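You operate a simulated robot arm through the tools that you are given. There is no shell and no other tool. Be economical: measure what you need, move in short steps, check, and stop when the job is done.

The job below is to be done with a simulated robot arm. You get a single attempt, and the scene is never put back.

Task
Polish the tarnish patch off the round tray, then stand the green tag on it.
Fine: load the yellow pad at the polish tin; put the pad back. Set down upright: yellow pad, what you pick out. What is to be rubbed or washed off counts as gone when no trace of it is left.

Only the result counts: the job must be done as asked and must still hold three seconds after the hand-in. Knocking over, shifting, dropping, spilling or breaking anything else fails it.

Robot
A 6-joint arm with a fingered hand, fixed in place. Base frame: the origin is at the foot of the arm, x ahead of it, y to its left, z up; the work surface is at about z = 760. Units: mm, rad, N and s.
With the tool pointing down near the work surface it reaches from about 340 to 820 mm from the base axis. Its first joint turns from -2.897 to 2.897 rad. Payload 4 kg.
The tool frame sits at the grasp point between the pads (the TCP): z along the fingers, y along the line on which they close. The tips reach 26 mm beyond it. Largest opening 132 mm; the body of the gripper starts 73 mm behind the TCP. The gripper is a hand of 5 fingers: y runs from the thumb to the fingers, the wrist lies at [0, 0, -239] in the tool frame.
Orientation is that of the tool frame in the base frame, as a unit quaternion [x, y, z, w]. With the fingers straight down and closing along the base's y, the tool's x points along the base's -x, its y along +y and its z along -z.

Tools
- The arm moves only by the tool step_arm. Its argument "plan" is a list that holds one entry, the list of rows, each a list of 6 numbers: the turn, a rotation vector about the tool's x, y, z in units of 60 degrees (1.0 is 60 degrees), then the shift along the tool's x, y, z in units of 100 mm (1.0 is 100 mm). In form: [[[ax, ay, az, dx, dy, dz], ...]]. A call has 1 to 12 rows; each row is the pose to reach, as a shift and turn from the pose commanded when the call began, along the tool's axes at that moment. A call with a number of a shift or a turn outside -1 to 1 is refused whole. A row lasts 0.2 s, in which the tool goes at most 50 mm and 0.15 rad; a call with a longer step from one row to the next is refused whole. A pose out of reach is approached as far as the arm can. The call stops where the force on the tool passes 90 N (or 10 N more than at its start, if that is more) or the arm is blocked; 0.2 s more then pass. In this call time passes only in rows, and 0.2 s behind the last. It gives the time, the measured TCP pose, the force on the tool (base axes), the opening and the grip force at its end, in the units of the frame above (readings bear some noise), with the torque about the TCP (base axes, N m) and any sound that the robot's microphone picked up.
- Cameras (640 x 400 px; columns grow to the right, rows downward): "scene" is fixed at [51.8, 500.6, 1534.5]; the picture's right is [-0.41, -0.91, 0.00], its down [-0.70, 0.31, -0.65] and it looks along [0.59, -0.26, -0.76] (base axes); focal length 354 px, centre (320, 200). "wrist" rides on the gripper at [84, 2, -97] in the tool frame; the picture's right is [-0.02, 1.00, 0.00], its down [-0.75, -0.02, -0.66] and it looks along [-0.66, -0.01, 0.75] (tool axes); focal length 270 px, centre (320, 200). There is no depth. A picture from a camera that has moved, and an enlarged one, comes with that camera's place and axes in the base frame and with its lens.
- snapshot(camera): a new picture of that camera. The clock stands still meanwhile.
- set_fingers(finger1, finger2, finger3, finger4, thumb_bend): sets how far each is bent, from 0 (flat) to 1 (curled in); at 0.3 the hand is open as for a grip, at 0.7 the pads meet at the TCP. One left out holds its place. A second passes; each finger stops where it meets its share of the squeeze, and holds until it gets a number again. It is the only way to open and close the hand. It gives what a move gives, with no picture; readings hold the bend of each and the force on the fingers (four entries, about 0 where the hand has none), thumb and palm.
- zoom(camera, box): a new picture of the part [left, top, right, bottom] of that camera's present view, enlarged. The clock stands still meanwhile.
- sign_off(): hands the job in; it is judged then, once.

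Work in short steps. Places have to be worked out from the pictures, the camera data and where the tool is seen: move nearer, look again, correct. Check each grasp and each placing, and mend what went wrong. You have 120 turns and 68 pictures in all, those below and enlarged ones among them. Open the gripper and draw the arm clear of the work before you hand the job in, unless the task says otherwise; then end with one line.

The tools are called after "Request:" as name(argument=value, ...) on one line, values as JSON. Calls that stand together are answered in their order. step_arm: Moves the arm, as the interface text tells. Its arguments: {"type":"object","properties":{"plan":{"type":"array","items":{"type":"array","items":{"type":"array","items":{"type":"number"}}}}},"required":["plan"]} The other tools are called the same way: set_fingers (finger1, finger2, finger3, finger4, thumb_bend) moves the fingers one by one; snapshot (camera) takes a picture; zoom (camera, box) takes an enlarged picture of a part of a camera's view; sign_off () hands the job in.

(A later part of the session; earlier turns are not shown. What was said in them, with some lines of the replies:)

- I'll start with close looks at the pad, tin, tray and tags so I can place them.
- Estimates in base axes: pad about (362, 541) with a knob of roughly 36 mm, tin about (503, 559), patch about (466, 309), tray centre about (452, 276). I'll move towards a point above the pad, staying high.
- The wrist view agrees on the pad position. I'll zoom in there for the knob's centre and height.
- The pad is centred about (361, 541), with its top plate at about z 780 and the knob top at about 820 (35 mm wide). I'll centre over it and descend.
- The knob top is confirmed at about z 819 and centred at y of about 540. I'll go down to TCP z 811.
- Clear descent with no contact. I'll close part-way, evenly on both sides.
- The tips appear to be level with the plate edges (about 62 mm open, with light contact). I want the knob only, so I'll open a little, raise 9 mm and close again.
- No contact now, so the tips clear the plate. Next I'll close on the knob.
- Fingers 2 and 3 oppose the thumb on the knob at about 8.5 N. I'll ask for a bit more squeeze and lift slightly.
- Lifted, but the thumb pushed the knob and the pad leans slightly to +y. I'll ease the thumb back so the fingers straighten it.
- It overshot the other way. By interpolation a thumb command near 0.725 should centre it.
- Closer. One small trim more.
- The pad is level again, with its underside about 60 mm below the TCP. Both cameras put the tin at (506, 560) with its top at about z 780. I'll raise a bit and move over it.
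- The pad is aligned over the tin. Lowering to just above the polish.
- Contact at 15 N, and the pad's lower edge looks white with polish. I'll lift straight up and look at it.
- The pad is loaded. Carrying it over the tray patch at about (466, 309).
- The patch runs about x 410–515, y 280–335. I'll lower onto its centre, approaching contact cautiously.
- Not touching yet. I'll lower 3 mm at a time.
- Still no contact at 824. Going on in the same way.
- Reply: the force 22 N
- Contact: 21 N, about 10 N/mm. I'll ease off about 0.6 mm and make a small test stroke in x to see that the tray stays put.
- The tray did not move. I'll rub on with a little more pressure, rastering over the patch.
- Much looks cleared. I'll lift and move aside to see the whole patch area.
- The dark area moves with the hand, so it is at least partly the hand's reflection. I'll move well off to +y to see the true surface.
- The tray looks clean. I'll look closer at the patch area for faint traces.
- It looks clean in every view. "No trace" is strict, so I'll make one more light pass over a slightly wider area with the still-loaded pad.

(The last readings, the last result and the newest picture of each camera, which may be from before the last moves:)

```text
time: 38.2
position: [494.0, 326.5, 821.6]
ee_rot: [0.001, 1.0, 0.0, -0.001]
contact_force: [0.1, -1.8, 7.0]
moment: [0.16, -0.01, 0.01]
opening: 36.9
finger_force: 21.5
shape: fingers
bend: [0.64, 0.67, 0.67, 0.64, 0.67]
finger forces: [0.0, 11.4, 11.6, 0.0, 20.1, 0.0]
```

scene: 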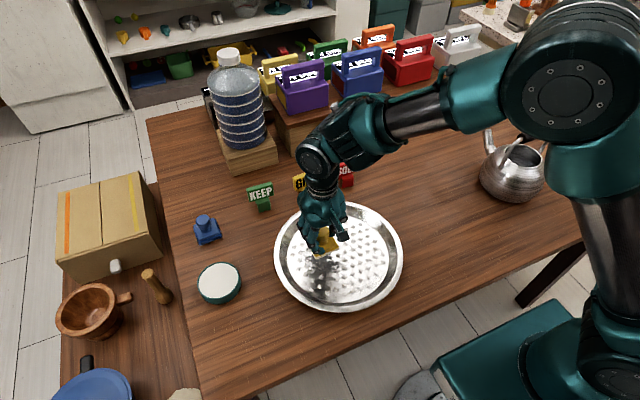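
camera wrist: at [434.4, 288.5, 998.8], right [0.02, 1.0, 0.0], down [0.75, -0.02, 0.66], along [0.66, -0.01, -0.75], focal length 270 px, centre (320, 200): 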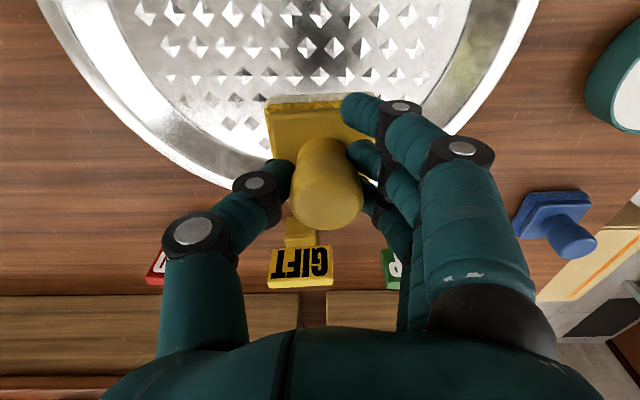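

In contact at 7 N. Raster from here with three lines in x.

Request:
step_arm(plan=[[[0, 0, 0, 0.15, 0, 0.004], [0, 0, 0, 0.3, 0, 0.004], [0, 0, 0, 0.45, 0, 0.004], [0, 0, 0, 0.6, 0, 0.004], [0, 0, 0, 0.72, 0, 0.004], [0, 0, 0, 0.72, -0.1, 0.004], [0, 0, 0, 0.72, -0.2, 0.004], [0, 0, 0, 0.57, -0.2, 0.004], [0, 0, 0, 0.42, -0.2, 0.004], [0, 0, 0, 0.27, -0.2, 0.004], [0, 0, 0, 0.12, -0.2, 0.004], [0, 0, 0, 0, -0.2, 0.004]]])

Request:
step_arm(plan=[[[0, 0, 0, 0, -0.1, 0], [0, 0, 0, 0, -0.2, 0], [0, 0, 0, 0.15, -0.2, 0], [0, 0, 0, 0.3, -0.2, 0], [0, 0, 0, 0.45, -0.2, 0], [0, 0, 0, 0.6, -0.2, 0], [0, 0, 0, 0.75, -0.2, 0], [0, 0, 0, 0.75, -0.05, 0], [0, 0, 0, 0.75, 0.1, 0], [0, 0, 0, 0.6, 0.1, 0], [0, 0, 0, 0.45, 0.1, 0], [0, 0, 0, 0.3, 0.1, 0]]])

Request:
step_arm(plan=[[[0, 0, 0, 0, 0, -0.2], [0, 0, 0, 0, 0, -0.5], [0, 0, 0, 0, 0.3, -0.7], [0, 0, 0, 0, 0.7, -0.8], [0, 0, 0, 0, 1.0, -0.9], [0, 0, 0, 0, 1.0, -0.9]]])

```text
time: 40.8
position: [495.6, 305.0, 821.8]
ee_rot: [0.001, 1.0, 0.0, 0.0]
contact_force: [-5.9, 0.5, 14.3]
moment: [0.2, 0.16, 0.08]
opening: 36.8
finger_force: 24.2
shape: fingers
bend: [0.64, 0.67, 0.68, 0.64, 0.67]
finger forces: [0.1, 14.9, 12.6, 0.0, 22.0, 0.0]
```

```text
time: 43.4
position: [464.2, 315.0, 822.0]
ee_rot: [0.0, 1.0, 0.0, 0.0]
contact_force: [-4.2, 0.2, 8.0]
moment: [0.11, 0.06, 0.05]
opening: 37.9
finger_force: 23.2
shape: fingers
bend: [0.64, 0.67, 0.68, 0.64, 0.68]
finger forces: [0.0, 13.3, 12.0, 0.1, 20.6, 0.0]
```

```text
time: 44.8
position: [462.4, 418.1, 911.2]
ee_rot: [0.001, 1.0, 0.0, 0.0]
contact_force: [0.8, -0.2, -0.5]
moment: [-0.01, 0.0, 0.02]
opening: 37.2
finger_force: 21.5
shape: fingers
bend: [0.64, 0.66, 0.67, 0.64, 0.68]
finger forces: [0.0, 11.4, 12.2, 0.0, 19.2, 0.0]
```

Both passes are done. Carrying the pad back to its place at (361.5, 540).

Request:
step_arm(plan=[[[0, 0, 0, 0.3, 0.2, 0], [0, 0, 0, 0.6, 0.5, 0], [0, 0, 0, 0.9, 0.8, 0], [0, 0, 0, 1.0, 1.0, 0], [0, 0, 0, 1.0, 1.0, 0]]])

Request:
step_arm(plan=[[[0, 0, 0, 0.01, 0.1, 0.3], [0, 0, 0, 0.01, 0.22, 0.6], [0, 0, 0, 0.01, 0.22, 0.75], [0, 0, 0, 0.01, 0.22, 0.75]]])

Request:
zoom(camera="wrist", box=[160, 0, 480, 250])

Request:
snapshot(camera="scene")

```text
time: 46.0
position: [364.4, 515.9, 912.1]
ee_rot: [0.002, 1.0, 0.0, 0.0]
contact_force: [-0.5, -0.6, -0.6]
moment: [-0.01, 0.03, 0.03]
opening: 37.3
finger_force: 21.8
shape: fingers
bend: [0.64, 0.66, 0.67, 0.64, 0.68]
finger forces: [0.0, 11.5, 12.4, 0.0, 19.3, 0.0]
```

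```text
time: 47.0
position: [364.8, 537.3, 834.7]
ee_rot: [0.001, 1.0, 0.0, 0.0]
contact_force: [-0.2, 1.0, -0.9]
moment: [-0.03, 0.01, -0.01]
opening: 37.3
finger_force: 21.4
shape: fingers
bend: [0.64, 0.66, 0.67, 0.64, 0.68]
finger forces: [0.1, 11.3, 12.2, 0.0, 19.2, 0.0]
```

```text
1.60 times, centred on (320, 125) of wrist
camera zoom: at [279.8, 539.6, 931.7], right [0.02, 1.0, 0.0], down [0.75, -0.02, 0.66], along [0.66, -0.01, -0.75], focal length 432 px, centre (320, 320)
```

zoom: 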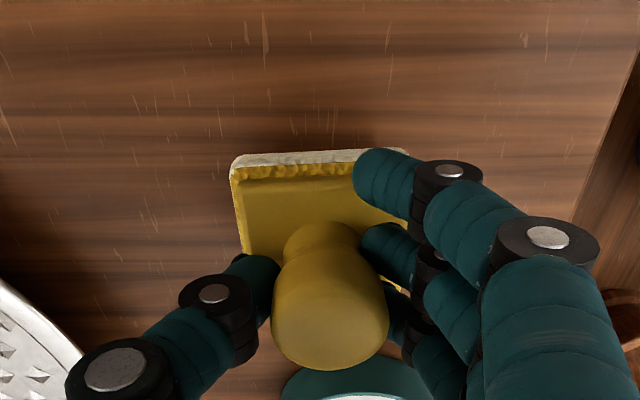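

```text
32 pictures are left
```

scene: 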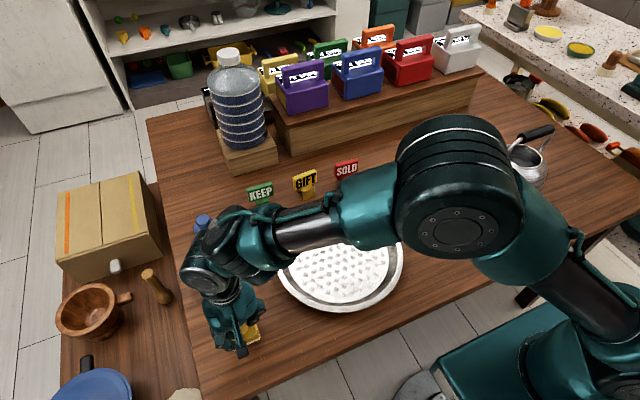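

In place. Nudging to (362, 540) and lowering to the table.

Request:
step_arm(plan=[[[0, 0, 0, 0.025, 0.025, 0.05], [0, 0, 0, 0.025, 0.025, 0.11], [0, 0, 0, 0.025, 0.025, 0.13], [0, 0, 0, 0.025, 0.025, 0.14]]])

Request:
step_arm(plan=[[[0, 0, 0, 0, 0, 0.008]]])

```text
time: 48.0
position: [360.2, 540.9, 822.3]
ee_rot: [0.0, 1.0, 0.0, 0.0]
contact_force: [0.4, -0.3, -0.5]
moment: [0.01, 0.02, 0.02]
opening: 37.2
finger_force: 21.3
shape: fingers
bend: [0.64, 0.66, 0.67, 0.64, 0.68]
finger forces: [0.1, 11.4, 12.2, 0.0, 19.1, 0.0]
```

```text
time: 48.4
position: [361.4, 540.6, 822.0]
ee_rot: [0.0, 1.0, 0.0, 0.0]
contact_force: [-0.2, 0.1, -0.2]
moment: [0.03, -0.01, 0.03]
opening: 37.5
finger_force: 21.1
shape: fingers
bend: [0.64, 0.66, 0.67, 0.64, 0.68]
finger forces: [0.1, 11.4, 12.1, 0.0, 19.1, 0.0]
```

No contact yet. Millimetre steps down.

Request:
step_arm(plan=[[[0, 0, 0, 0, 0, 0.01], [0, 0, 0, 0, 0, 0.013]]])

Request:
step_arm(plan=[[[0, 0, 0, 0, 0, 0.01]]])

Request:
step_arm(plan=[[[0, 0, 0, 0, 0, 0.008]]])

```text
time: 49.0
position: [361.4, 542.0, 820.4]
ee_rot: [0.0, 1.0, -0.001, 0.0]
contact_force: [1.2, 0.6, -1.0]
moment: [0.02, 0.0, 0.01]
opening: 37.2
finger_force: 21.3
shape: fingers
bend: [0.64, 0.66, 0.67, 0.64, 0.68]
finger forces: [0.0, 11.4, 12.2, 0.0, 19.1, 0.1]
```

```text
time: 49.4
position: [362.2, 541.2, 817.5]
ee_rot: [0.0, 1.0, 0.0, 0.0]
contact_force: [0.3, 0.4, -0.4]
moment: [0.01, 0.02, 0.02]
opening: 37.4
finger_force: 21.5
shape: fingers
bend: [0.64, 0.66, 0.67, 0.64, 0.68]
finger forces: [0.0, 11.4, 12.2, 0.0, 19.2, 0.1]
```

```text
time: 49.8
position: [360.7, 541.2, 817.2]
ee_rot: [-0.001, 1.0, 0.001, 0.0]
contact_force: [0.6, 0.2, -1.4]
moment: [0.01, 0.0, -0.02]
opening: 37.1
finger_force: 21.6
shape: fingers
bend: [0.64, 0.66, 0.67, 0.64, 0.68]
finger forces: [0.1, 11.4, 12.0, 0.0, 19.2, 0.0]
```

Still free; the pad has slid up a little in the grip. Continuing.

Request:
step_arm(plan=[[[0, 0, 0, 0, 0, 0.01]]])

Request:
step_arm(plan=[[[0, 0, 0, 0, 0, 0.008]]])

Request:
step_arm(plan=[[[0, 0, 0, 0, 0, 0.008]]])

```text
time: 50.2
position: [361.4, 541.3, 816.7]
ee_rot: [0.001, 1.0, 0.0, 0.0]
contact_force: [0.1, 0.5, 0.2]
moment: [0.02, -0.03, 0.04]
opening: 37.0
finger_force: 21.8
shape: fingers
bend: [0.64, 0.66, 0.67, 0.64, 0.68]
finger forces: [0.0, 11.5, 12.1, 0.0, 19.4, 0.0]
```

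```text
time: 50.6
position: [361.4, 540.2, 815.2]
ee_rot: [0.001, 1.0, 0.0, 0.0]
contact_force: [0.1, -1.2, 3.7]
moment: [0.08, 0.0, 0.03]
opening: 37.4
finger_force: 21.2
shape: fingers
bend: [0.64, 0.66, 0.67, 0.64, 0.68]
finger forces: [0.0, 11.4, 11.9, 0.0, 20.5, 0.0]
```

```text
time: 51.0
position: [361.6, 540.1, 815.2]
ee_rot: [0.001, 1.0, 0.0, -0.001]
contact_force: [-1.0, -3.9, 8.5]
moment: [0.1, 0.04, 0.01]
opening: 37.3
finger_force: 22.2
shape: fingers
bend: [0.64, 0.67, 0.67, 0.64, 0.68]
finger forces: [0.0, 11.6, 12.0, 0.0, 22.3, 0.1]
```

The pad stands on the table (8.5 N). I'll open just enough to clear the knob (0.58), then rise straight up.

Request:
set_fingers(finger1=0.57, finger2=0.58, finger3=0.58, finger4=0.57, thumb_bend=0.58)

Request:
step_arm(plan=[[[0, 0, 0, 0, 0, -0.05], [0, 0, 0, 0, 0, -0.15]]])

Request:
zoom(camera="wrist", box=[160, 0, 480, 250])

```text
time: 52.0
position: [362.1, 541.1, 815.9]
ee_rot: [0.001, 1.0, 0.0, 0.0]
contact_force: [0.6, -1.3, 6.7]
moment: [0.08, -0.07, -0.03]
opening: 54.4
finger_force: 2.8
shape: fingers
bend: [0.56, 0.59, 0.59, 0.56, 0.57]
finger forces: [0.1, 3.1, 3.3, 0.0, 0.0, 0.1]
```

```text
time: 52.6
position: [362.8, 541.1, 830.4]
ee_rot: [0.0, 1.0, 0.0, 0.0]
contact_force: [1.3, -0.5, 0.6]
moment: [0.01, 0.0, 0.04]
opening: 54.3
finger_force: 0.0
shape: fingers
bend: [0.56, 0.57, 0.57, 0.56, 0.57]
finger forces: [0.1, 0.1, 0.0, 0.1, 0.0, 0.1]
```

```text
1.60 times, centred on (320, 125) of wrist
camera zoom: at [277.6, 542.8, 927.5], right [0.02, 1.0, 0.0], down [0.75, -0.02, 0.66], along [0.66, -0.01, -0.75], focal length 432 px, centre (320, 320)
```

zoom: 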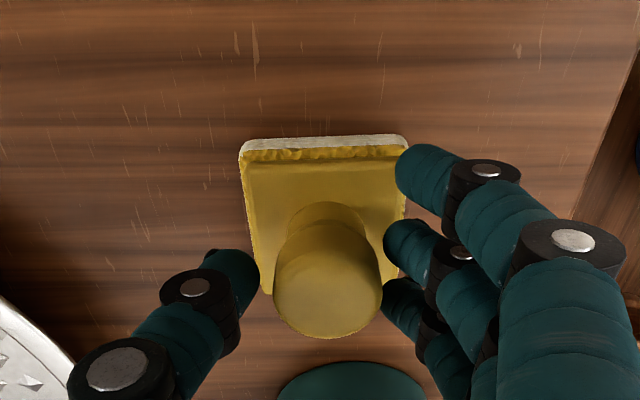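

The pad stands upright, free and unmoved. I'll rise, open the hand, and head towards the green tag (estimated near (685, 395)).

Request:
step_arm(plan=[[[0, 0, 0, 0, 0, -0.4], [0, 0, 0, 0, 0, -0.8], [0, 0, 0, -0.3, -0.1, -1.0], [0, 0, 0, -0.7, -0.3, -1.0], [0, 0, 0, -1.0, -0.5, -1.0]]])

Request:
step_arm(plan=[[[0, 0, 0, -0.3, -0.2, -0.1], [0, 0, 0, -0.7, -0.4, -0.2], [0, 0, 0, -1.0, -0.6, -0.4], [0, 0, 0, -1.0, -0.9, -0.6], [0, 0, 0, -1.0, -0.9, -0.6]]])

Request:
set_fingers(finger1=0.45, finger2=0.45, finger3=0.45, finger4=0.45, thumb_bend=0.45)

Request:
snapshot(camera="wrist")

Request:
zoom(camera="scene", box=[230, 160, 330, 230])

```text
time: 53.8
position: [462.3, 489.9, 931.6]
ee_rot: [0.001, 1.0, 0.0, 0.0]
contact_force: [-0.2, 0.1, -0.2]
moment: [-0.02, -0.04, 0.04]
opening: 54.3
finger_force: 0.0
shape: fingers
bend: [0.56, 0.57, 0.57, 0.56, 0.57]
finger forces: [0.0, 0.1, 0.0, 0.0, 0.0, 0.0]
```

```text
time: 55.0
position: [560.2, 400.6, 991.4]
ee_rot: [-0.001, 1.0, 0.0, 0.0]
contact_force: [-0.5, 1.0, -0.7]
moment: [0.02, -0.01, 0.0]
opening: 54.2
finger_force: 0.0
shape: fingers
bend: [0.56, 0.57, 0.57, 0.56, 0.57]
finger forces: [0.0, 0.0, 0.0, 0.0, 0.0, 0.1]
```

```text
time: 56.0
position: [560.5, 401.7, 990.6]
ee_rot: [0.0, 1.0, 0.0, 0.0]
contact_force: [-0.4, 0.1, 0.2]
moment: [0.0, -0.01, 0.02]
opening: 90.1
finger_force: 0.1
shape: fingers
bend: [0.45, 0.45, 0.45, 0.45, 0.45]
finger forces: [0.0, 0.2, 0.0, 0.0, 0.0, 0.0]
```

```text
30 pictures are left
camera wrist: at [476.1, 402.7, 1087.4], right [0.02, 1.0, 0.0], down [0.75, -0.02, 0.66], along [0.66, -0.01, -0.75], focal length 270 px, centre (320, 200)
```

wrist: 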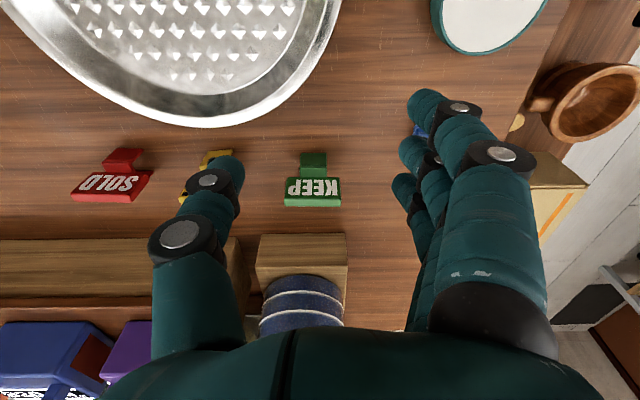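

```text
5.71 times, centred on (280, 195) of scene
camera zoom: at [51.8, 500.6, 1534.5], right [-0.41, -0.91, 0.0], down [-0.7, 0.31, -0.65], along [0.59, -0.26, -0.76], focal length 2020 px, centre (549, 229)
```

zoom: 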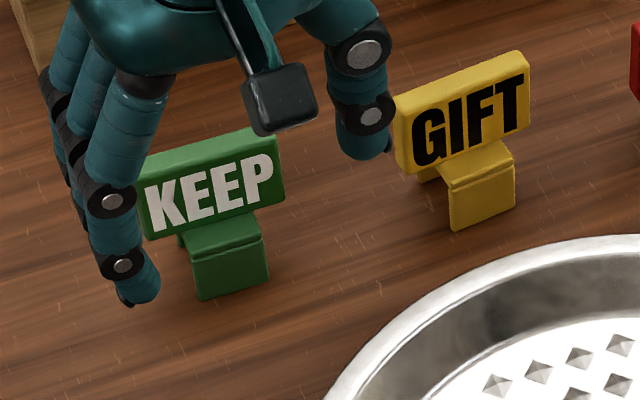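

Closer look at the green tag's shape from the wrist camera.

Request:
zoom(camera="wrist", box=[260, 130, 380, 230])

```text
4.00 times, centred on (320, 180) of wrist
camera zoom: at [476.1, 402.7, 1087.4], right [0.02, 1.0, 0.0], down [0.75, -0.02, 0.66], along [0.66, -0.01, -0.75], focal length 1081 px, centre (320, 280)
```

zoom: 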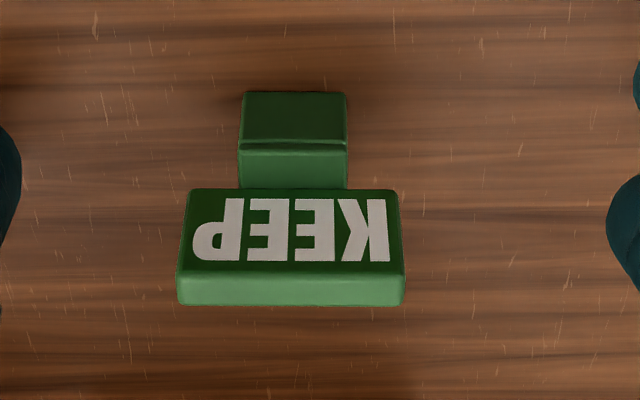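

The tag is centred at y 390, with its sign plate at x 695–710, z 792–834 and a foot below it. I'll grip the plate front to back, so I turn the hand 90° about its axis in two halves.

Request:
step_arm(plan=[[[0, 0, 0.125, 0, 0, 0], [0, 0, 0.25, 0, 0, 0], [0, 0, 0.375, 0, 0, 0], [0, 0, 0.5, 0, 0, 0], [0, 0, 0.625, 0, 0, 0], [0, 0, 0.75, 0, 0, 0]]])

Request:
step_arm(plan=[[[0, 0, 0.125, 0, 0, 0], [0, 0, 0.25, 0, 0, 0], [0, 0, 0.375, 0, 0, 0], [0, 0, 0.5, 0, 0, 0], [0, 0, 0.625, 0, 0, 0], [0, 0, 0.75, 0, 0, 0], [0, 0, 0.75, 0, 0, 0]]])

Request:
snapshot(camera="scene")

```text
time: 57.4
position: [561.0, 401.4, 991.0]
ee_rot: [0.384, 0.923, 0.001, -0.001]
contact_force: [-0.1, 0.0, 0.5]
moment: [0.01, 0.02, -0.01]
opening: 90.4
finger_force: 0.2
shape: fingers
bend: [0.45, 0.45, 0.45, 0.45, 0.45]
finger forces: [0.1, 0.0, 0.0, 0.1, 0.0, 0.0]
```

```text
time: 59.0
position: [561.1, 401.0, 991.0]
ee_rot: [0.708, 0.706, -0.001, 0.0]
contact_force: [0.2, -0.2, -0.2]
moment: [0.0, 0.0, 0.0]
opening: 90.2
finger_force: 0.1
shape: fingers
bend: [0.45, 0.45, 0.45, 0.45, 0.45]
finger forces: [0.0, 0.0, 0.1, 0.0, 0.1, 0.0]
```

```text
27 pictures are left
```

scene: 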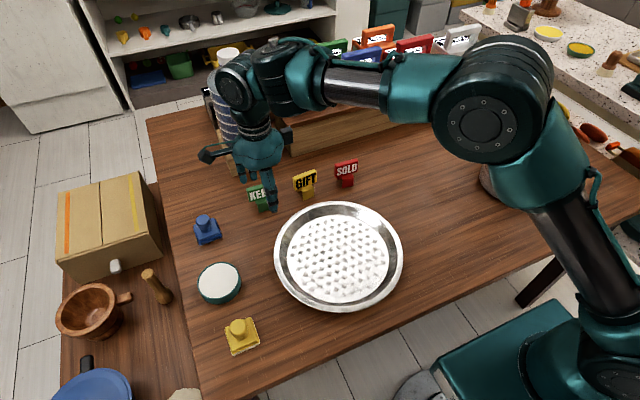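

The hand is turned (fingers on the far side). The bottle stand's front is near x 850, so I'll approach stepwise: halfway first, then look.

Request:
step_arm(plan=[[[0, 0, 0, -0.03, 0.3, 0], [0, 0, 0, -0.06, 0.6, 0.1], [0, 0, 0, -0.1, 0.9, 0.2], [0, 0, 0, -0.1, 0.9, 0.2]]])

Request:
snapshot(camera="wrist")

Request:
zoom(camera="scene", box=[170, 20, 370, 240])

```text
time: 60.0
position: [651.6, 391.6, 969.2]
ee_rot: [0.707, 0.707, 0.0, 0.0]
contact_force: [-0.7, 0.0, 0.7]
moment: [0.01, 0.02, -0.02]
opening: 90.2
finger_force: 0.0
shape: fingers
bend: [0.45, 0.45, 0.45, 0.45, 0.45]
finger forces: [0.0, 0.0, 0.1, 0.0, 0.1, 0.1]
```

```text
26 pictures are left
camera wrist: at [652.7, 476.1, 1066.7], right [1.0, -0.02, 0.0], down [-0.02, -0.75, 0.66], along [-0.01, -0.66, -0.75], focal length 270 px, centre (320, 200)
```

wrist: 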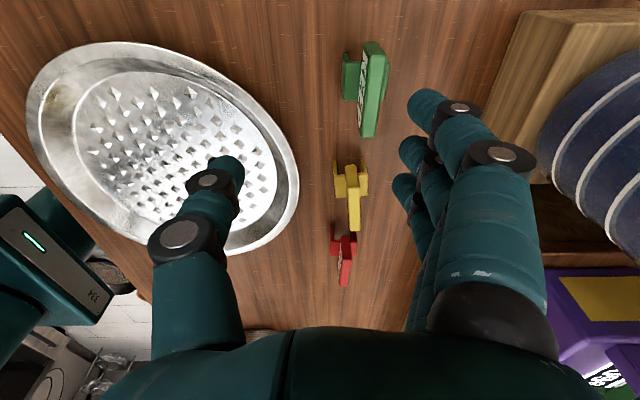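

```text
1.82 times, centred on (270, 130) of scene
camera zoom: at [51.8, 500.6, 1534.5], right [-0.41, -0.91, 0.0], down [-0.7, 0.31, -0.65], along [0.59, -0.26, -0.76], focal length 643 px, centre (411, 327)
```

zoom: 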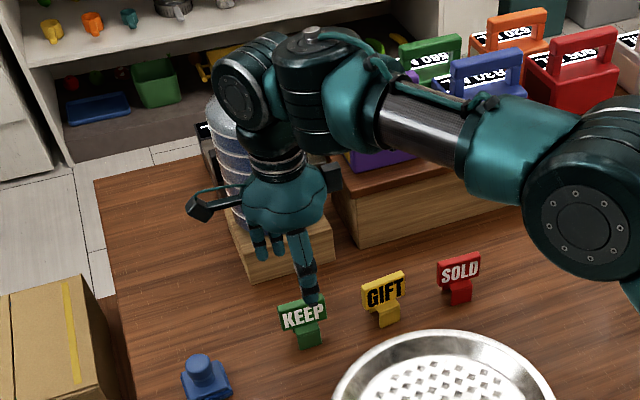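

Plenty of clearance to the bottle. The predicted tag position falls at the observed pixel. Zooming for fine alignment in x.

Request:
zoom(camera="wrist", box=[310, 20, 430, 150])

```text
3.08 times, centred on (370, 85) of wrist
camera zoom: at [652.7, 476.1, 1066.7], right [1.0, -0.02, 0.0], down [-0.02, -0.75, 0.66], along [-0.01, -0.66, -0.75], focal length 832 px, centre (166, 554)
```

zoom: 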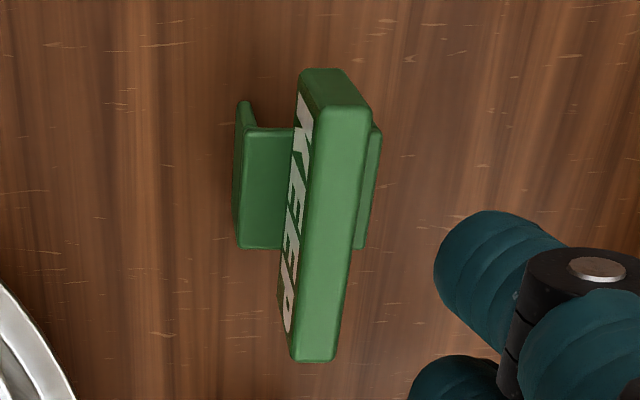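

The plate centre averages about (699, 388). Centring over it and descending to z 880.

Request:
step_arm(plan=[[[0, 0, 0, -0.035, 0.25, 0.1], [0, 0, 0, -0.035, 0.475, 0.3], [0, 0, 0, -0.035, 0.475, 0.6], [0, 0, 0, -0.035, 0.475, 0.88], [0, 0, 0, -0.035, 0.475, 0.88]]])

Request:
snapshot(camera="wrist")

```text
time: 61.2
position: [699.6, 385.2, 882.0]
ee_rot: [0.707, 0.707, 0.0, -0.001]
contact_force: [-0.2, 0.8, -0.3]
moment: [0.0, 0.02, 0.05]
opening: 90.4
finger_force: 0.2
shape: fingers
bend: [0.45, 0.45, 0.45, 0.45, 0.45]
finger forces: [0.0, 0.0, 0.0, 0.0, 0.1, 0.1]
```

```text
23 pictures are left
camera wrist: at [700.9, 469.8, 979.7], right [1.0, -0.02, 0.0], down [-0.02, -0.75, 0.66], along [-0.01, -0.66, -0.75], focal length 270 px, centre (320, 200)
```

wrist: 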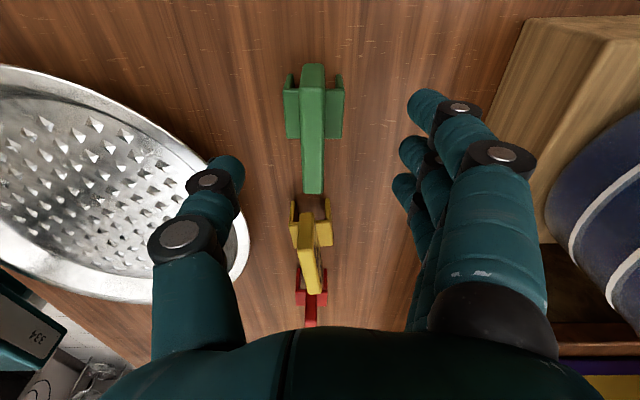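

The sign is about 4 mm toward the thumb. I'll shift −x 4 mm and go down to TCP z 831 so the tips stay above the foot (top at about 792).

Request:
step_arm(plan=[[[0, 0, 0, 0.01, -0.04, 0.1], [0, 0, 0, 0.01, -0.04, 0.25], [0, 0, 0, 0.01, -0.04, 0.4], [0, 0, 0, 0.01, -0.04, 0.5], [0, 0, 0, 0.01, -0.04, 0.5]]])

Request:
set_fingers(finger1=0.6, finger2=0.6, finger3=0.6, finger4=0.6, thumb_bend=0.6)

Request:
snapshot(camera="wrist")

```text
time: 62.4
position: [695.2, 387.6, 832.9]
ee_rot: [0.707, 0.707, 0.0, -0.001]
contact_force: [0.9, -0.3, 0.4]
moment: [-0.02, -0.03, 0.02]
opening: 90.1
finger_force: 0.1
shape: fingers
bend: [0.45, 0.45, 0.45, 0.45, 0.45]
finger forces: [0.0, 0.0, 0.0, 0.0, 0.0, 0.0]
```

```text
time: 63.4
position: [693.3, 388.1, 832.9]
ee_rot: [0.707, 0.707, 0.0, 0.0]
contact_force: [0.2, -0.3, 0.1]
moment: [0.0, 0.0, 0.0]
opening: 46.3
finger_force: 0.0
shape: fingers
bend: [0.6, 0.6, 0.6, 0.6, 0.6]
finger forces: [0.0, 0.1, 0.1, 0.0, 0.0, 0.1]
```

```text
22 pictures are left
camera wrist: at [696.2, 472.3, 929.7], right [1.0, -0.02, 0.0], down [-0.02, -0.75, 0.66], along [-0.01, -0.66, -0.75], focal length 270 px, centre (320, 200)
```

wrist: 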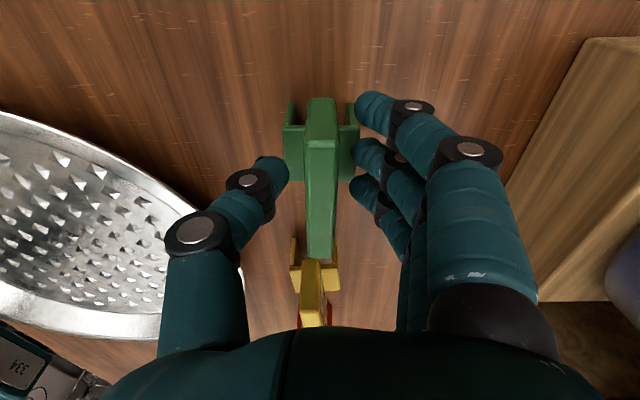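

Everything is centred: plate between thumb and fingers. Closing fingers 2–3 and the thumb gently.

Request:
set_fingers(finger2=0.67, finger3=0.67, thumb_bend=0.67)

Request:
set_fingers(finger2=0.73, finger3=0.73, thumb_bend=0.73)

Request:
zoom(camera="wrist", box=[200, 60, 440, 280])

```text
time: 64.4
position: [694.3, 387.8, 832.6]
ee_rot: [0.707, 0.707, 0.0, 0.0]
contact_force: [-0.6, -0.9, 0.0]
moment: [-0.02, 0.0, 0.01]
opening: 38.4
finger_force: 1.4
shape: fingers
bend: [0.6, 0.66, 0.66, 0.6, 0.66]
finger forces: [0.0, 0.5, 0.5, 0.0, 1.0, 0.0]
```

```text
time: 65.4
position: [693.7, 388.3, 832.8]
ee_rot: [0.707, 0.707, 0.0, 0.0]
contact_force: [-0.2, 0.0, 0.3]
moment: [0.02, -0.03, 0.02]
opening: 38.0
finger_force: 10.2
shape: fingers
bend: [0.6, 0.7, 0.71, 0.6, 0.68]
finger forces: [0.0, 5.2, 5.1, 0.0, 10.4, 0.0]
```

```text
1.82 times, centred on (320, 170) of wrist
camera zoom: at [696.2, 472.3, 929.7], right [1.0, -0.02, 0.0], down [-0.02, -0.75, 0.66], along [-0.01, -0.66, -0.75], focal length 491 px, centre (320, 254)
```

zoom: 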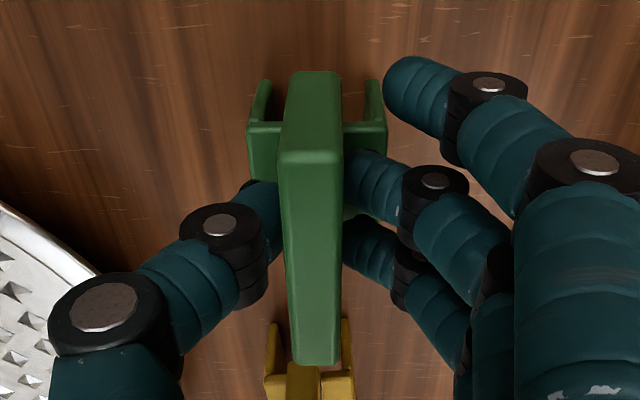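

Firm 10 N grip. Lifting gently.

Request:
step_arm(plan=[[[0, 0, 0, 0, 0, -0.1], [0, 0, 0, 0, 0, -0.3], [0, 0, 0, 0, 0, -0.6], [0, 0, 0, 0, 0, -0.9], [0, 0, 0, 0, 0, -0.9]]])

Request:
zoom(camera="wrist", box=[200, 60, 440, 280])

Request:
zoom(camera="scene", box=[200, 100, 330, 220])

```text
time: 66.6
position: [695.3, 387.0, 920.9]
ee_rot: [0.707, 0.707, 0.001, 0.0]
contact_force: [-0.3, 0.3, -0.5]
moment: [-0.01, 0.01, 0.0]
opening: 38.1
finger_force: 10.2
shape: fingers
bend: [0.6, 0.71, 0.71, 0.6, 0.68]
finger forces: [0.0, 5.3, 5.1, 0.0, 10.4, 0.0]
```

```text
1.82 times, centred on (320, 170) of wrist
camera zoom: at [697.3, 470.9, 1018.1], right [1.0, -0.02, 0.0], down [-0.02, -0.75, 0.66], along [-0.01, -0.66, -0.75], focal length 491 px, centre (320, 254)
```

zoom: 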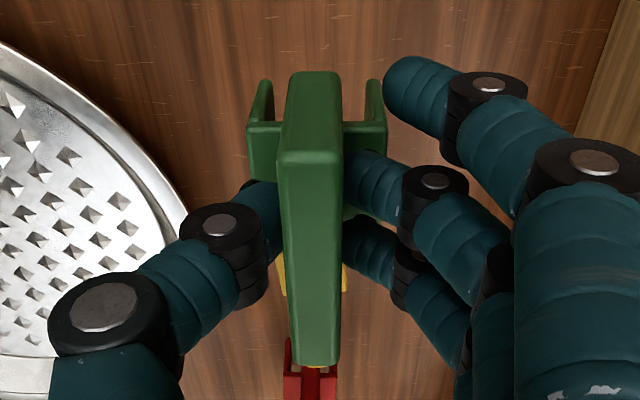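

```text
3.33 times, centred on (265, 160) of scene
camera zoom: at [51.8, 500.6, 1534.5], right [-0.41, -0.91, 0.0], down [-0.7, 0.31, -0.65], along [0.59, -0.26, -0.76], focal length 1178 px, centre (503, 333)
```

zoom: 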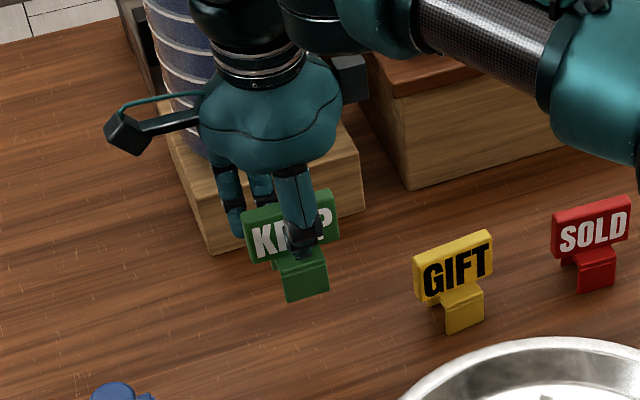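

The tag is held upright. I'll move −x first (away from the other tags), then over to the tray centre (452, 276).

Request:
step_arm(plan=[[[0, 0, 0, 0, -0.2, -0.1], [0, 0, 0, 0, -0.5, -0.2], [0, 0, 0, 0, -0.8, -0.2], [0, 0, 0, -0.1, -1.0, -0.2]]])

Request:
step_arm(plan=[[[0, 0, 0, -0.2, -0.3, 0], [0, 0, 0, -0.4, -0.6, 0], [0, 0, 0, -0.6, -0.9, 0], [0, 0, 0, -0.9, -1.0, 0], [0, 0, 0, -0.9, -1.0, 0]]])

Request:
step_arm(plan=[[[0, 0, 0, -0.1, -0.3, 0.1], [0, 0, 0, -0.1, -0.43, 0.4], [0, 0, 0, -0.1, -0.43, 0.6], [0, 0, 0, -0.1, -0.43, 0.6]]])

Request:
snapshot(camera="wrist")

Request:
zoom(camera="scene", box=[260, 170, 420, 320])

```text
time: 67.6
position: [592.0, 377.5, 940.9]
ee_rot: [0.707, 0.707, 0.0, 0.0]
contact_force: [0.7, 0.0, 0.6]
moment: [0.0, 0.04, -0.01]
opening: 37.9
finger_force: 10.0
shape: fingers
bend: [0.6, 0.71, 0.71, 0.6, 0.68]
finger forces: [0.0, 5.0, 5.1, 0.0, 10.2, 0.1]
```

```text
time: 68.8
position: [495.0, 289.3, 942.4]
ee_rot: [0.707, 0.707, 0.0, 0.0]
contact_force: [0.1, 0.0, -0.6]
moment: [-0.03, -0.04, -0.01]
opening: 37.9
finger_force: 10.1
shape: fingers
bend: [0.6, 0.71, 0.71, 0.6, 0.68]
finger forces: [0.0, 5.1, 5.0, 0.1, 10.2, 0.1]
```

```text
time: 69.8
position: [451.4, 279.7, 882.2]
ee_rot: [0.707, 0.707, 0.0, 0.0]
contact_force: [-0.4, 0.7, -0.6]
moment: [-0.02, -0.01, 0.0]
opening: 37.7
finger_force: 10.1
shape: fingers
bend: [0.6, 0.71, 0.71, 0.6, 0.68]
finger forces: [0.1, 5.2, 5.1, 0.0, 10.1, 0.0]
```

```text
18 pictures are left
camera wrist: at [453.0, 363.7, 978.8], right [1.0, -0.02, 0.0], down [-0.02, -0.75, 0.66], along [-0.01, -0.66, -0.75], focal length 270 px, centre (320, 200)
```

wrist: 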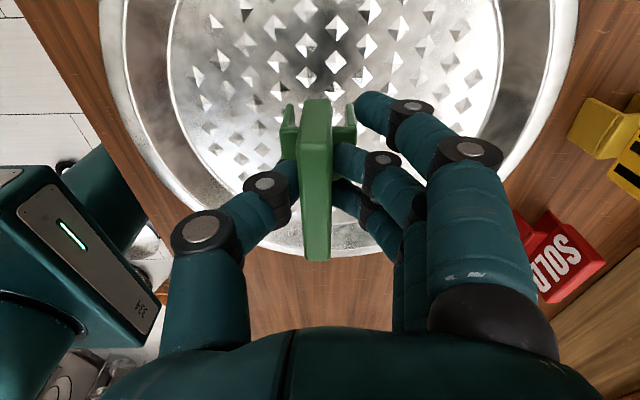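

```text
2.67 times, centred on (340, 245) of scene
camera zoom: at [51.8, 500.6, 1534.5], right [-0.41, -0.91, 0.0], down [-0.7, 0.31, -0.65], along [0.59, -0.26, -0.76], focal length 943 px, centre (267, 80)
```

zoom: 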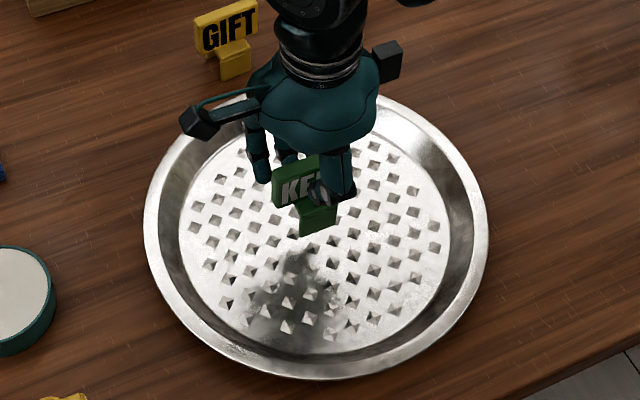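

Over the tray centre. Descending to just above the floor (contact expected near TCP z 839).

Request:
step_arm(plan=[[[0, 0, 0, 0, 0, 0.15], [0, 0, 0, 0, 0, 0.3], [0, 0, 0, 0, 0, 0.38], [0, 0, 0, 0, 0, 0.4]]])

Request:
step_arm(plan=[[[0, 0, 0, 0, 0, 0.01], [0, 0, 0, 0, 0, 0.015]]])

Request:
step_arm(plan=[[[0, 0, 0, 0, 0, 0.01]]])

```text
time: 70.8
position: [453.0, 277.9, 840.4]
ee_rot: [0.708, 0.706, 0.0, 0.0]
contact_force: [-0.5, -0.4, -0.6]
moment: [-0.04, 0.01, 0.0]
opening: 38.0
finger_force: 9.8
shape: fingers
bend: [0.6, 0.71, 0.71, 0.6, 0.68]
finger forces: [0.0, 5.1, 5.1, 0.0, 10.2, 0.0]
```

```text
time: 71.4
position: [451.0, 279.0, 841.9]
ee_rot: [0.706, 0.708, 0.0, 0.0]
contact_force: [-0.1, 0.9, 0.0]
moment: [0.0, 0.0, -0.01]
opening: 37.9
finger_force: 10.3
shape: fingers
bend: [0.6, 0.71, 0.71, 0.6, 0.68]
finger forces: [0.1, 5.0, 5.1, 0.1, 10.2, 0.1]
```

```text
time: 71.8
position: [451.8, 278.4, 840.4]
ee_rot: [0.707, 0.707, 0.0, 0.0]
contact_force: [-0.3, -0.3, -1.0]
moment: [-0.02, 0.01, -0.03]
opening: 37.9
finger_force: 9.9
shape: fingers
bend: [0.6, 0.71, 0.71, 0.6, 0.68]
finger forces: [0.1, 5.1, 5.0, 0.0, 10.2, 0.0]
```

No contact yet; millimetre steps.

Request:
step_arm(plan=[[[0, 0, 0, 0, 0, 0.01]]])

Request:
step_arm(plan=[[[0, 0, 0, 0, 0, 0.01]]])

Request:
step_arm(plan=[[[0, 0, 0, 0, 0, 0.008]]])

```text
time: 72.2
position: [451.0, 278.1, 839.4]
ee_rot: [0.707, 0.707, -0.001, 0.0]
contact_force: [0.1, 0.3, -0.9]
moment: [0.0, 0.0, -0.01]
opening: 38.0
finger_force: 10.7
shape: fingers
bend: [0.6, 0.71, 0.71, 0.6, 0.68]
finger forces: [0.0, 5.0, 5.0, 0.1, 10.3, 0.1]
```

```text
time: 72.6
position: [452.3, 278.8, 839.3]
ee_rot: [0.707, 0.707, 0.001, 0.0]
contact_force: [0.7, 0.1, -0.6]
moment: [0.03, -0.01, 0.01]
opening: 37.8
finger_force: 10.5
shape: fingers
bend: [0.6, 0.71, 0.71, 0.6, 0.68]
finger forces: [0.1, 5.1, 5.0, 0.0, 10.2, 0.0]
```

```text
time: 73.0
position: [450.8, 279.9, 837.2]
ee_rot: [0.707, 0.707, 0.0, -0.001]
contact_force: [0.4, 1.1, -0.1]
moment: [-0.06, -0.01, 0.02]
opening: 37.9
finger_force: 10.2
shape: fingers
bend: [0.6, 0.71, 0.71, 0.6, 0.68]
finger forces: [0.0, 5.0, 5.1, 0.0, 10.2, 0.0]
```

Request:
step_arm(plan=[[[0, 0, 0, 0, 0, 0.008]]])

Request:
step_arm(plan=[[[0, 0, 0, 0, 0, 0.008]]])

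Request:
step_arm(plan=[[[0, 0, 0, 0, 0, 0.006]]])

```text
time: 73.4
position: [451.5, 278.0, 835.5]
ee_rot: [0.707, 0.707, 0.0, 0.001]
contact_force: [0.3, -0.3, -0.3]
moment: [0.03, -0.02, -0.02]
opening: 38.1
finger_force: 10.0
shape: fingers
bend: [0.6, 0.71, 0.71, 0.6, 0.68]
finger forces: [0.0, 5.1, 5.2, 0.0, 10.1, 0.0]
```

```text
time: 73.8
position: [452.4, 278.3, 835.9]
ee_rot: [0.707, 0.707, 0.0, 0.0]
contact_force: [0.2, 0.4, 4.0]
moment: [-0.05, 0.0, -0.04]
opening: 37.6
finger_force: 11.4
shape: fingers
bend: [0.6, 0.71, 0.71, 0.6, 0.69]
finger forces: [0.0, 5.5, 5.5, 0.0, 10.9, 0.0]
```

```text
time: 74.2
position: [451.2, 279.1, 835.3]
ee_rot: [0.708, 0.707, 0.0, 0.0]
contact_force: [0.5, -1.3, 9.0]
moment: [-0.03, 0.01, 0.0]
opening: 37.5
finger_force: 12.8
shape: fingers
bend: [0.6, 0.71, 0.71, 0.6, 0.69]
finger forces: [0.0, 6.2, 6.3, 0.0, 11.9, 0.0]
```

Contact: 9 N, so the tag stands on the tray floor. I'll release in two gentle stages.

Request:
set_fingers(finger2=0.67, finger3=0.67, thumb_bend=0.655)

Request:
set_fingers(finger1=0.58, finger2=0.6, finger3=0.6, finger4=0.58, thumb_bend=0.6)

Request:
zoom(camera="wrist", box=[200, 60, 440, 280])

```text
time: 75.2
position: [451.1, 279.3, 834.4]
ee_rot: [0.708, 0.706, 0.0, 0.0]
contact_force: [1.1, 0.3, -0.3]
moment: [0.0, 0.02, 0.04]
opening: 39.9
finger_force: 0.1
shape: fingers
bend: [0.6, 0.67, 0.67, 0.6, 0.65]
finger forces: [0.0, 0.1, 0.1, 0.0, 0.3, 0.0]
```

```text
time: 76.2
position: [451.6, 278.9, 834.2]
ee_rot: [0.707, 0.707, 0.0, 0.0]
contact_force: [0.1, 0.1, 0.0]
moment: [0.0, 0.01, -0.04]
opening: 49.0
finger_force: 0.0
shape: fingers
bend: [0.57, 0.6, 0.6, 0.57, 0.6]
finger forces: [0.0, 0.1, 0.1, 0.1, 0.0, 0.0]
```

```text
1.82 times, centred on (320, 170) of wrist
camera zoom: at [453.4, 363.3, 931.9], right [1.0, -0.02, 0.0], down [-0.02, -0.75, 0.66], along [-0.01, -0.66, -0.75], focal length 491 px, centre (320, 254)
```

zoom: 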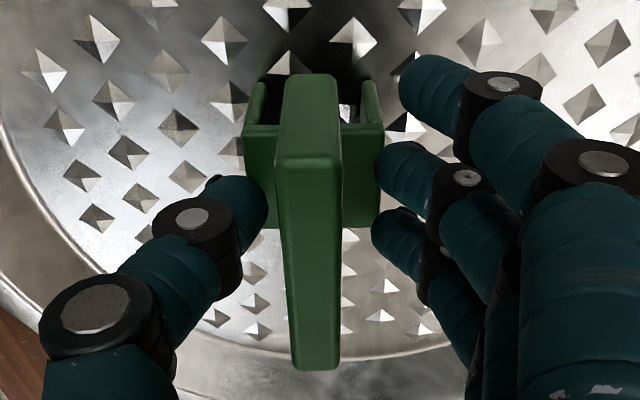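

The tag stands free between the fingers. Rising straight up, then moving clear.

Request:
step_arm(plan=[[[0, 0, 0, 0, 0, -0.1], [0, 0, 0, 0, 0, -0.3], [0, 0, 0, 0, 0, -0.6], [0, 0, 0, 0, 0, -1.0]]])

Request:
step_arm(plan=[[[0, 0, 0, 0.1, 0, -0.4], [0, 0, 0, 0.4, 0, -0.7], [0, 0, 0, 0.8, 0, -0.8], [0, 0, 0, 1.0, 0, -1.0]]])

Request:
step_arm(plan=[[[0, 0, 0, 0.3, 0, 0], [0, 0, 0, 0.6, 0, 0], [0, 0, 0, 1.0, 0, 0], [0, 0, 0, 1.0, 0, 0]]])

Request:
set_fingers(finger1=0.3, finger2=0.3, finger3=0.3, finger4=0.3, thumb_bend=0.3)

Request:
snapshot(camera="scene")

Request:
zoom(camera="scene", box=[265, 190, 415, 320])

```text
time: 77.2
position: [450.5, 280.1, 935.9]
ee_rot: [0.707, 0.707, -0.001, 0.0]
contact_force: [-0.2, -0.2, 0.3]
moment: [0.0, -0.01, 0.0]
opening: 49.0
finger_force: 0.0
shape: fingers
bend: [0.57, 0.6, 0.6, 0.57, 0.6]
finger forces: [0.0, 0.0, 0.1, 0.1, 0.1, 0.1]
```

```text
time: 78.2
position: [449.7, 379.1, 1036.3]
ee_rot: [0.708, 0.707, 0.0, 0.0]
contact_force: [-0.1, 0.9, -0.3]
moment: [0.0, 0.05, 0.02]
opening: 48.8
finger_force: 0.0
shape: fingers
bend: [0.57, 0.6, 0.6, 0.57, 0.6]
finger forces: [0.0, 0.1, 0.0, 0.0, 0.0, 0.0]
```

```text
time: 79.2
position: [451.3, 478.2, 1036.7]
ee_rot: [0.706, 0.708, 0.0, 0.0]
contact_force: [-0.4, 1.7, 0.4]
moment: [-0.01, -0.01, 0.02]
opening: 48.8
finger_force: 0.0
shape: fingers
bend: [0.57, 0.6, 0.6, 0.57, 0.6]
finger forces: [0.1, 0.1, 0.0, 0.1, 0.1, 0.1]
```

```text
time: 80.2
position: [451.1, 478.1, 1036.3]
ee_rot: [0.707, 0.707, 0.0, 0.0]
contact_force: [0.1, -0.4, -0.2]
moment: [0.01, -0.01, -0.06]
opening: 138.5
finger_force: 0.1
shape: fingers
bend: [0.3, 0.3, 0.3, 0.3, 0.3]
finger forces: [0.1, 0.0, 0.0, 0.0, 0.0, 0.0]
```

```text
15 pictures are left
```

scene: 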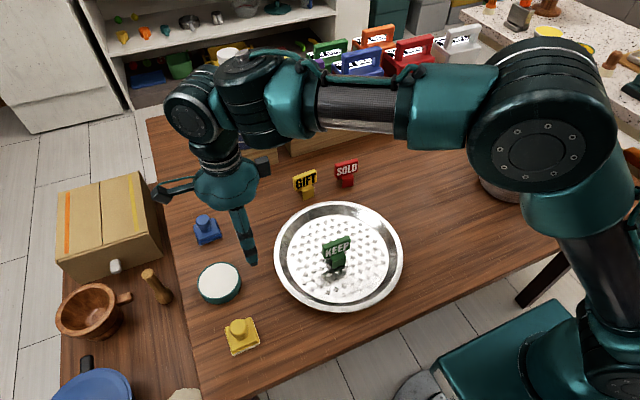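

```text
3.08 times, centred on (340, 255) of scene
camera zoom: at [51.8, 500.6, 1534.5], right [-0.41, -0.91, 0.0], down [-0.7, 0.31, -0.65], along [0.59, -0.26, -0.76], focal length 1088 px, centre (258, 31)
```

zoom: 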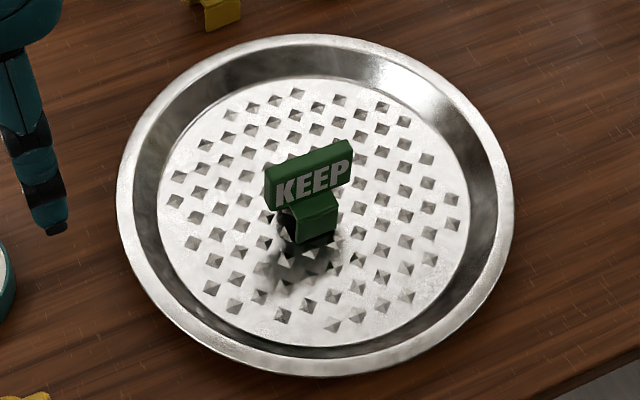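

The tag stands upright on a clean tray; the dark shape in front of it is its reflection. The yellow pad is back in place, nothing else has moved, and the hand is open and clear, so I'm handing in.

Request:
sign_off()

```text
The job is handed in.
```

The tarnish is polished off the tray with no trace visible, the green tag stands upright on it, and the yellow pad is back in its place.
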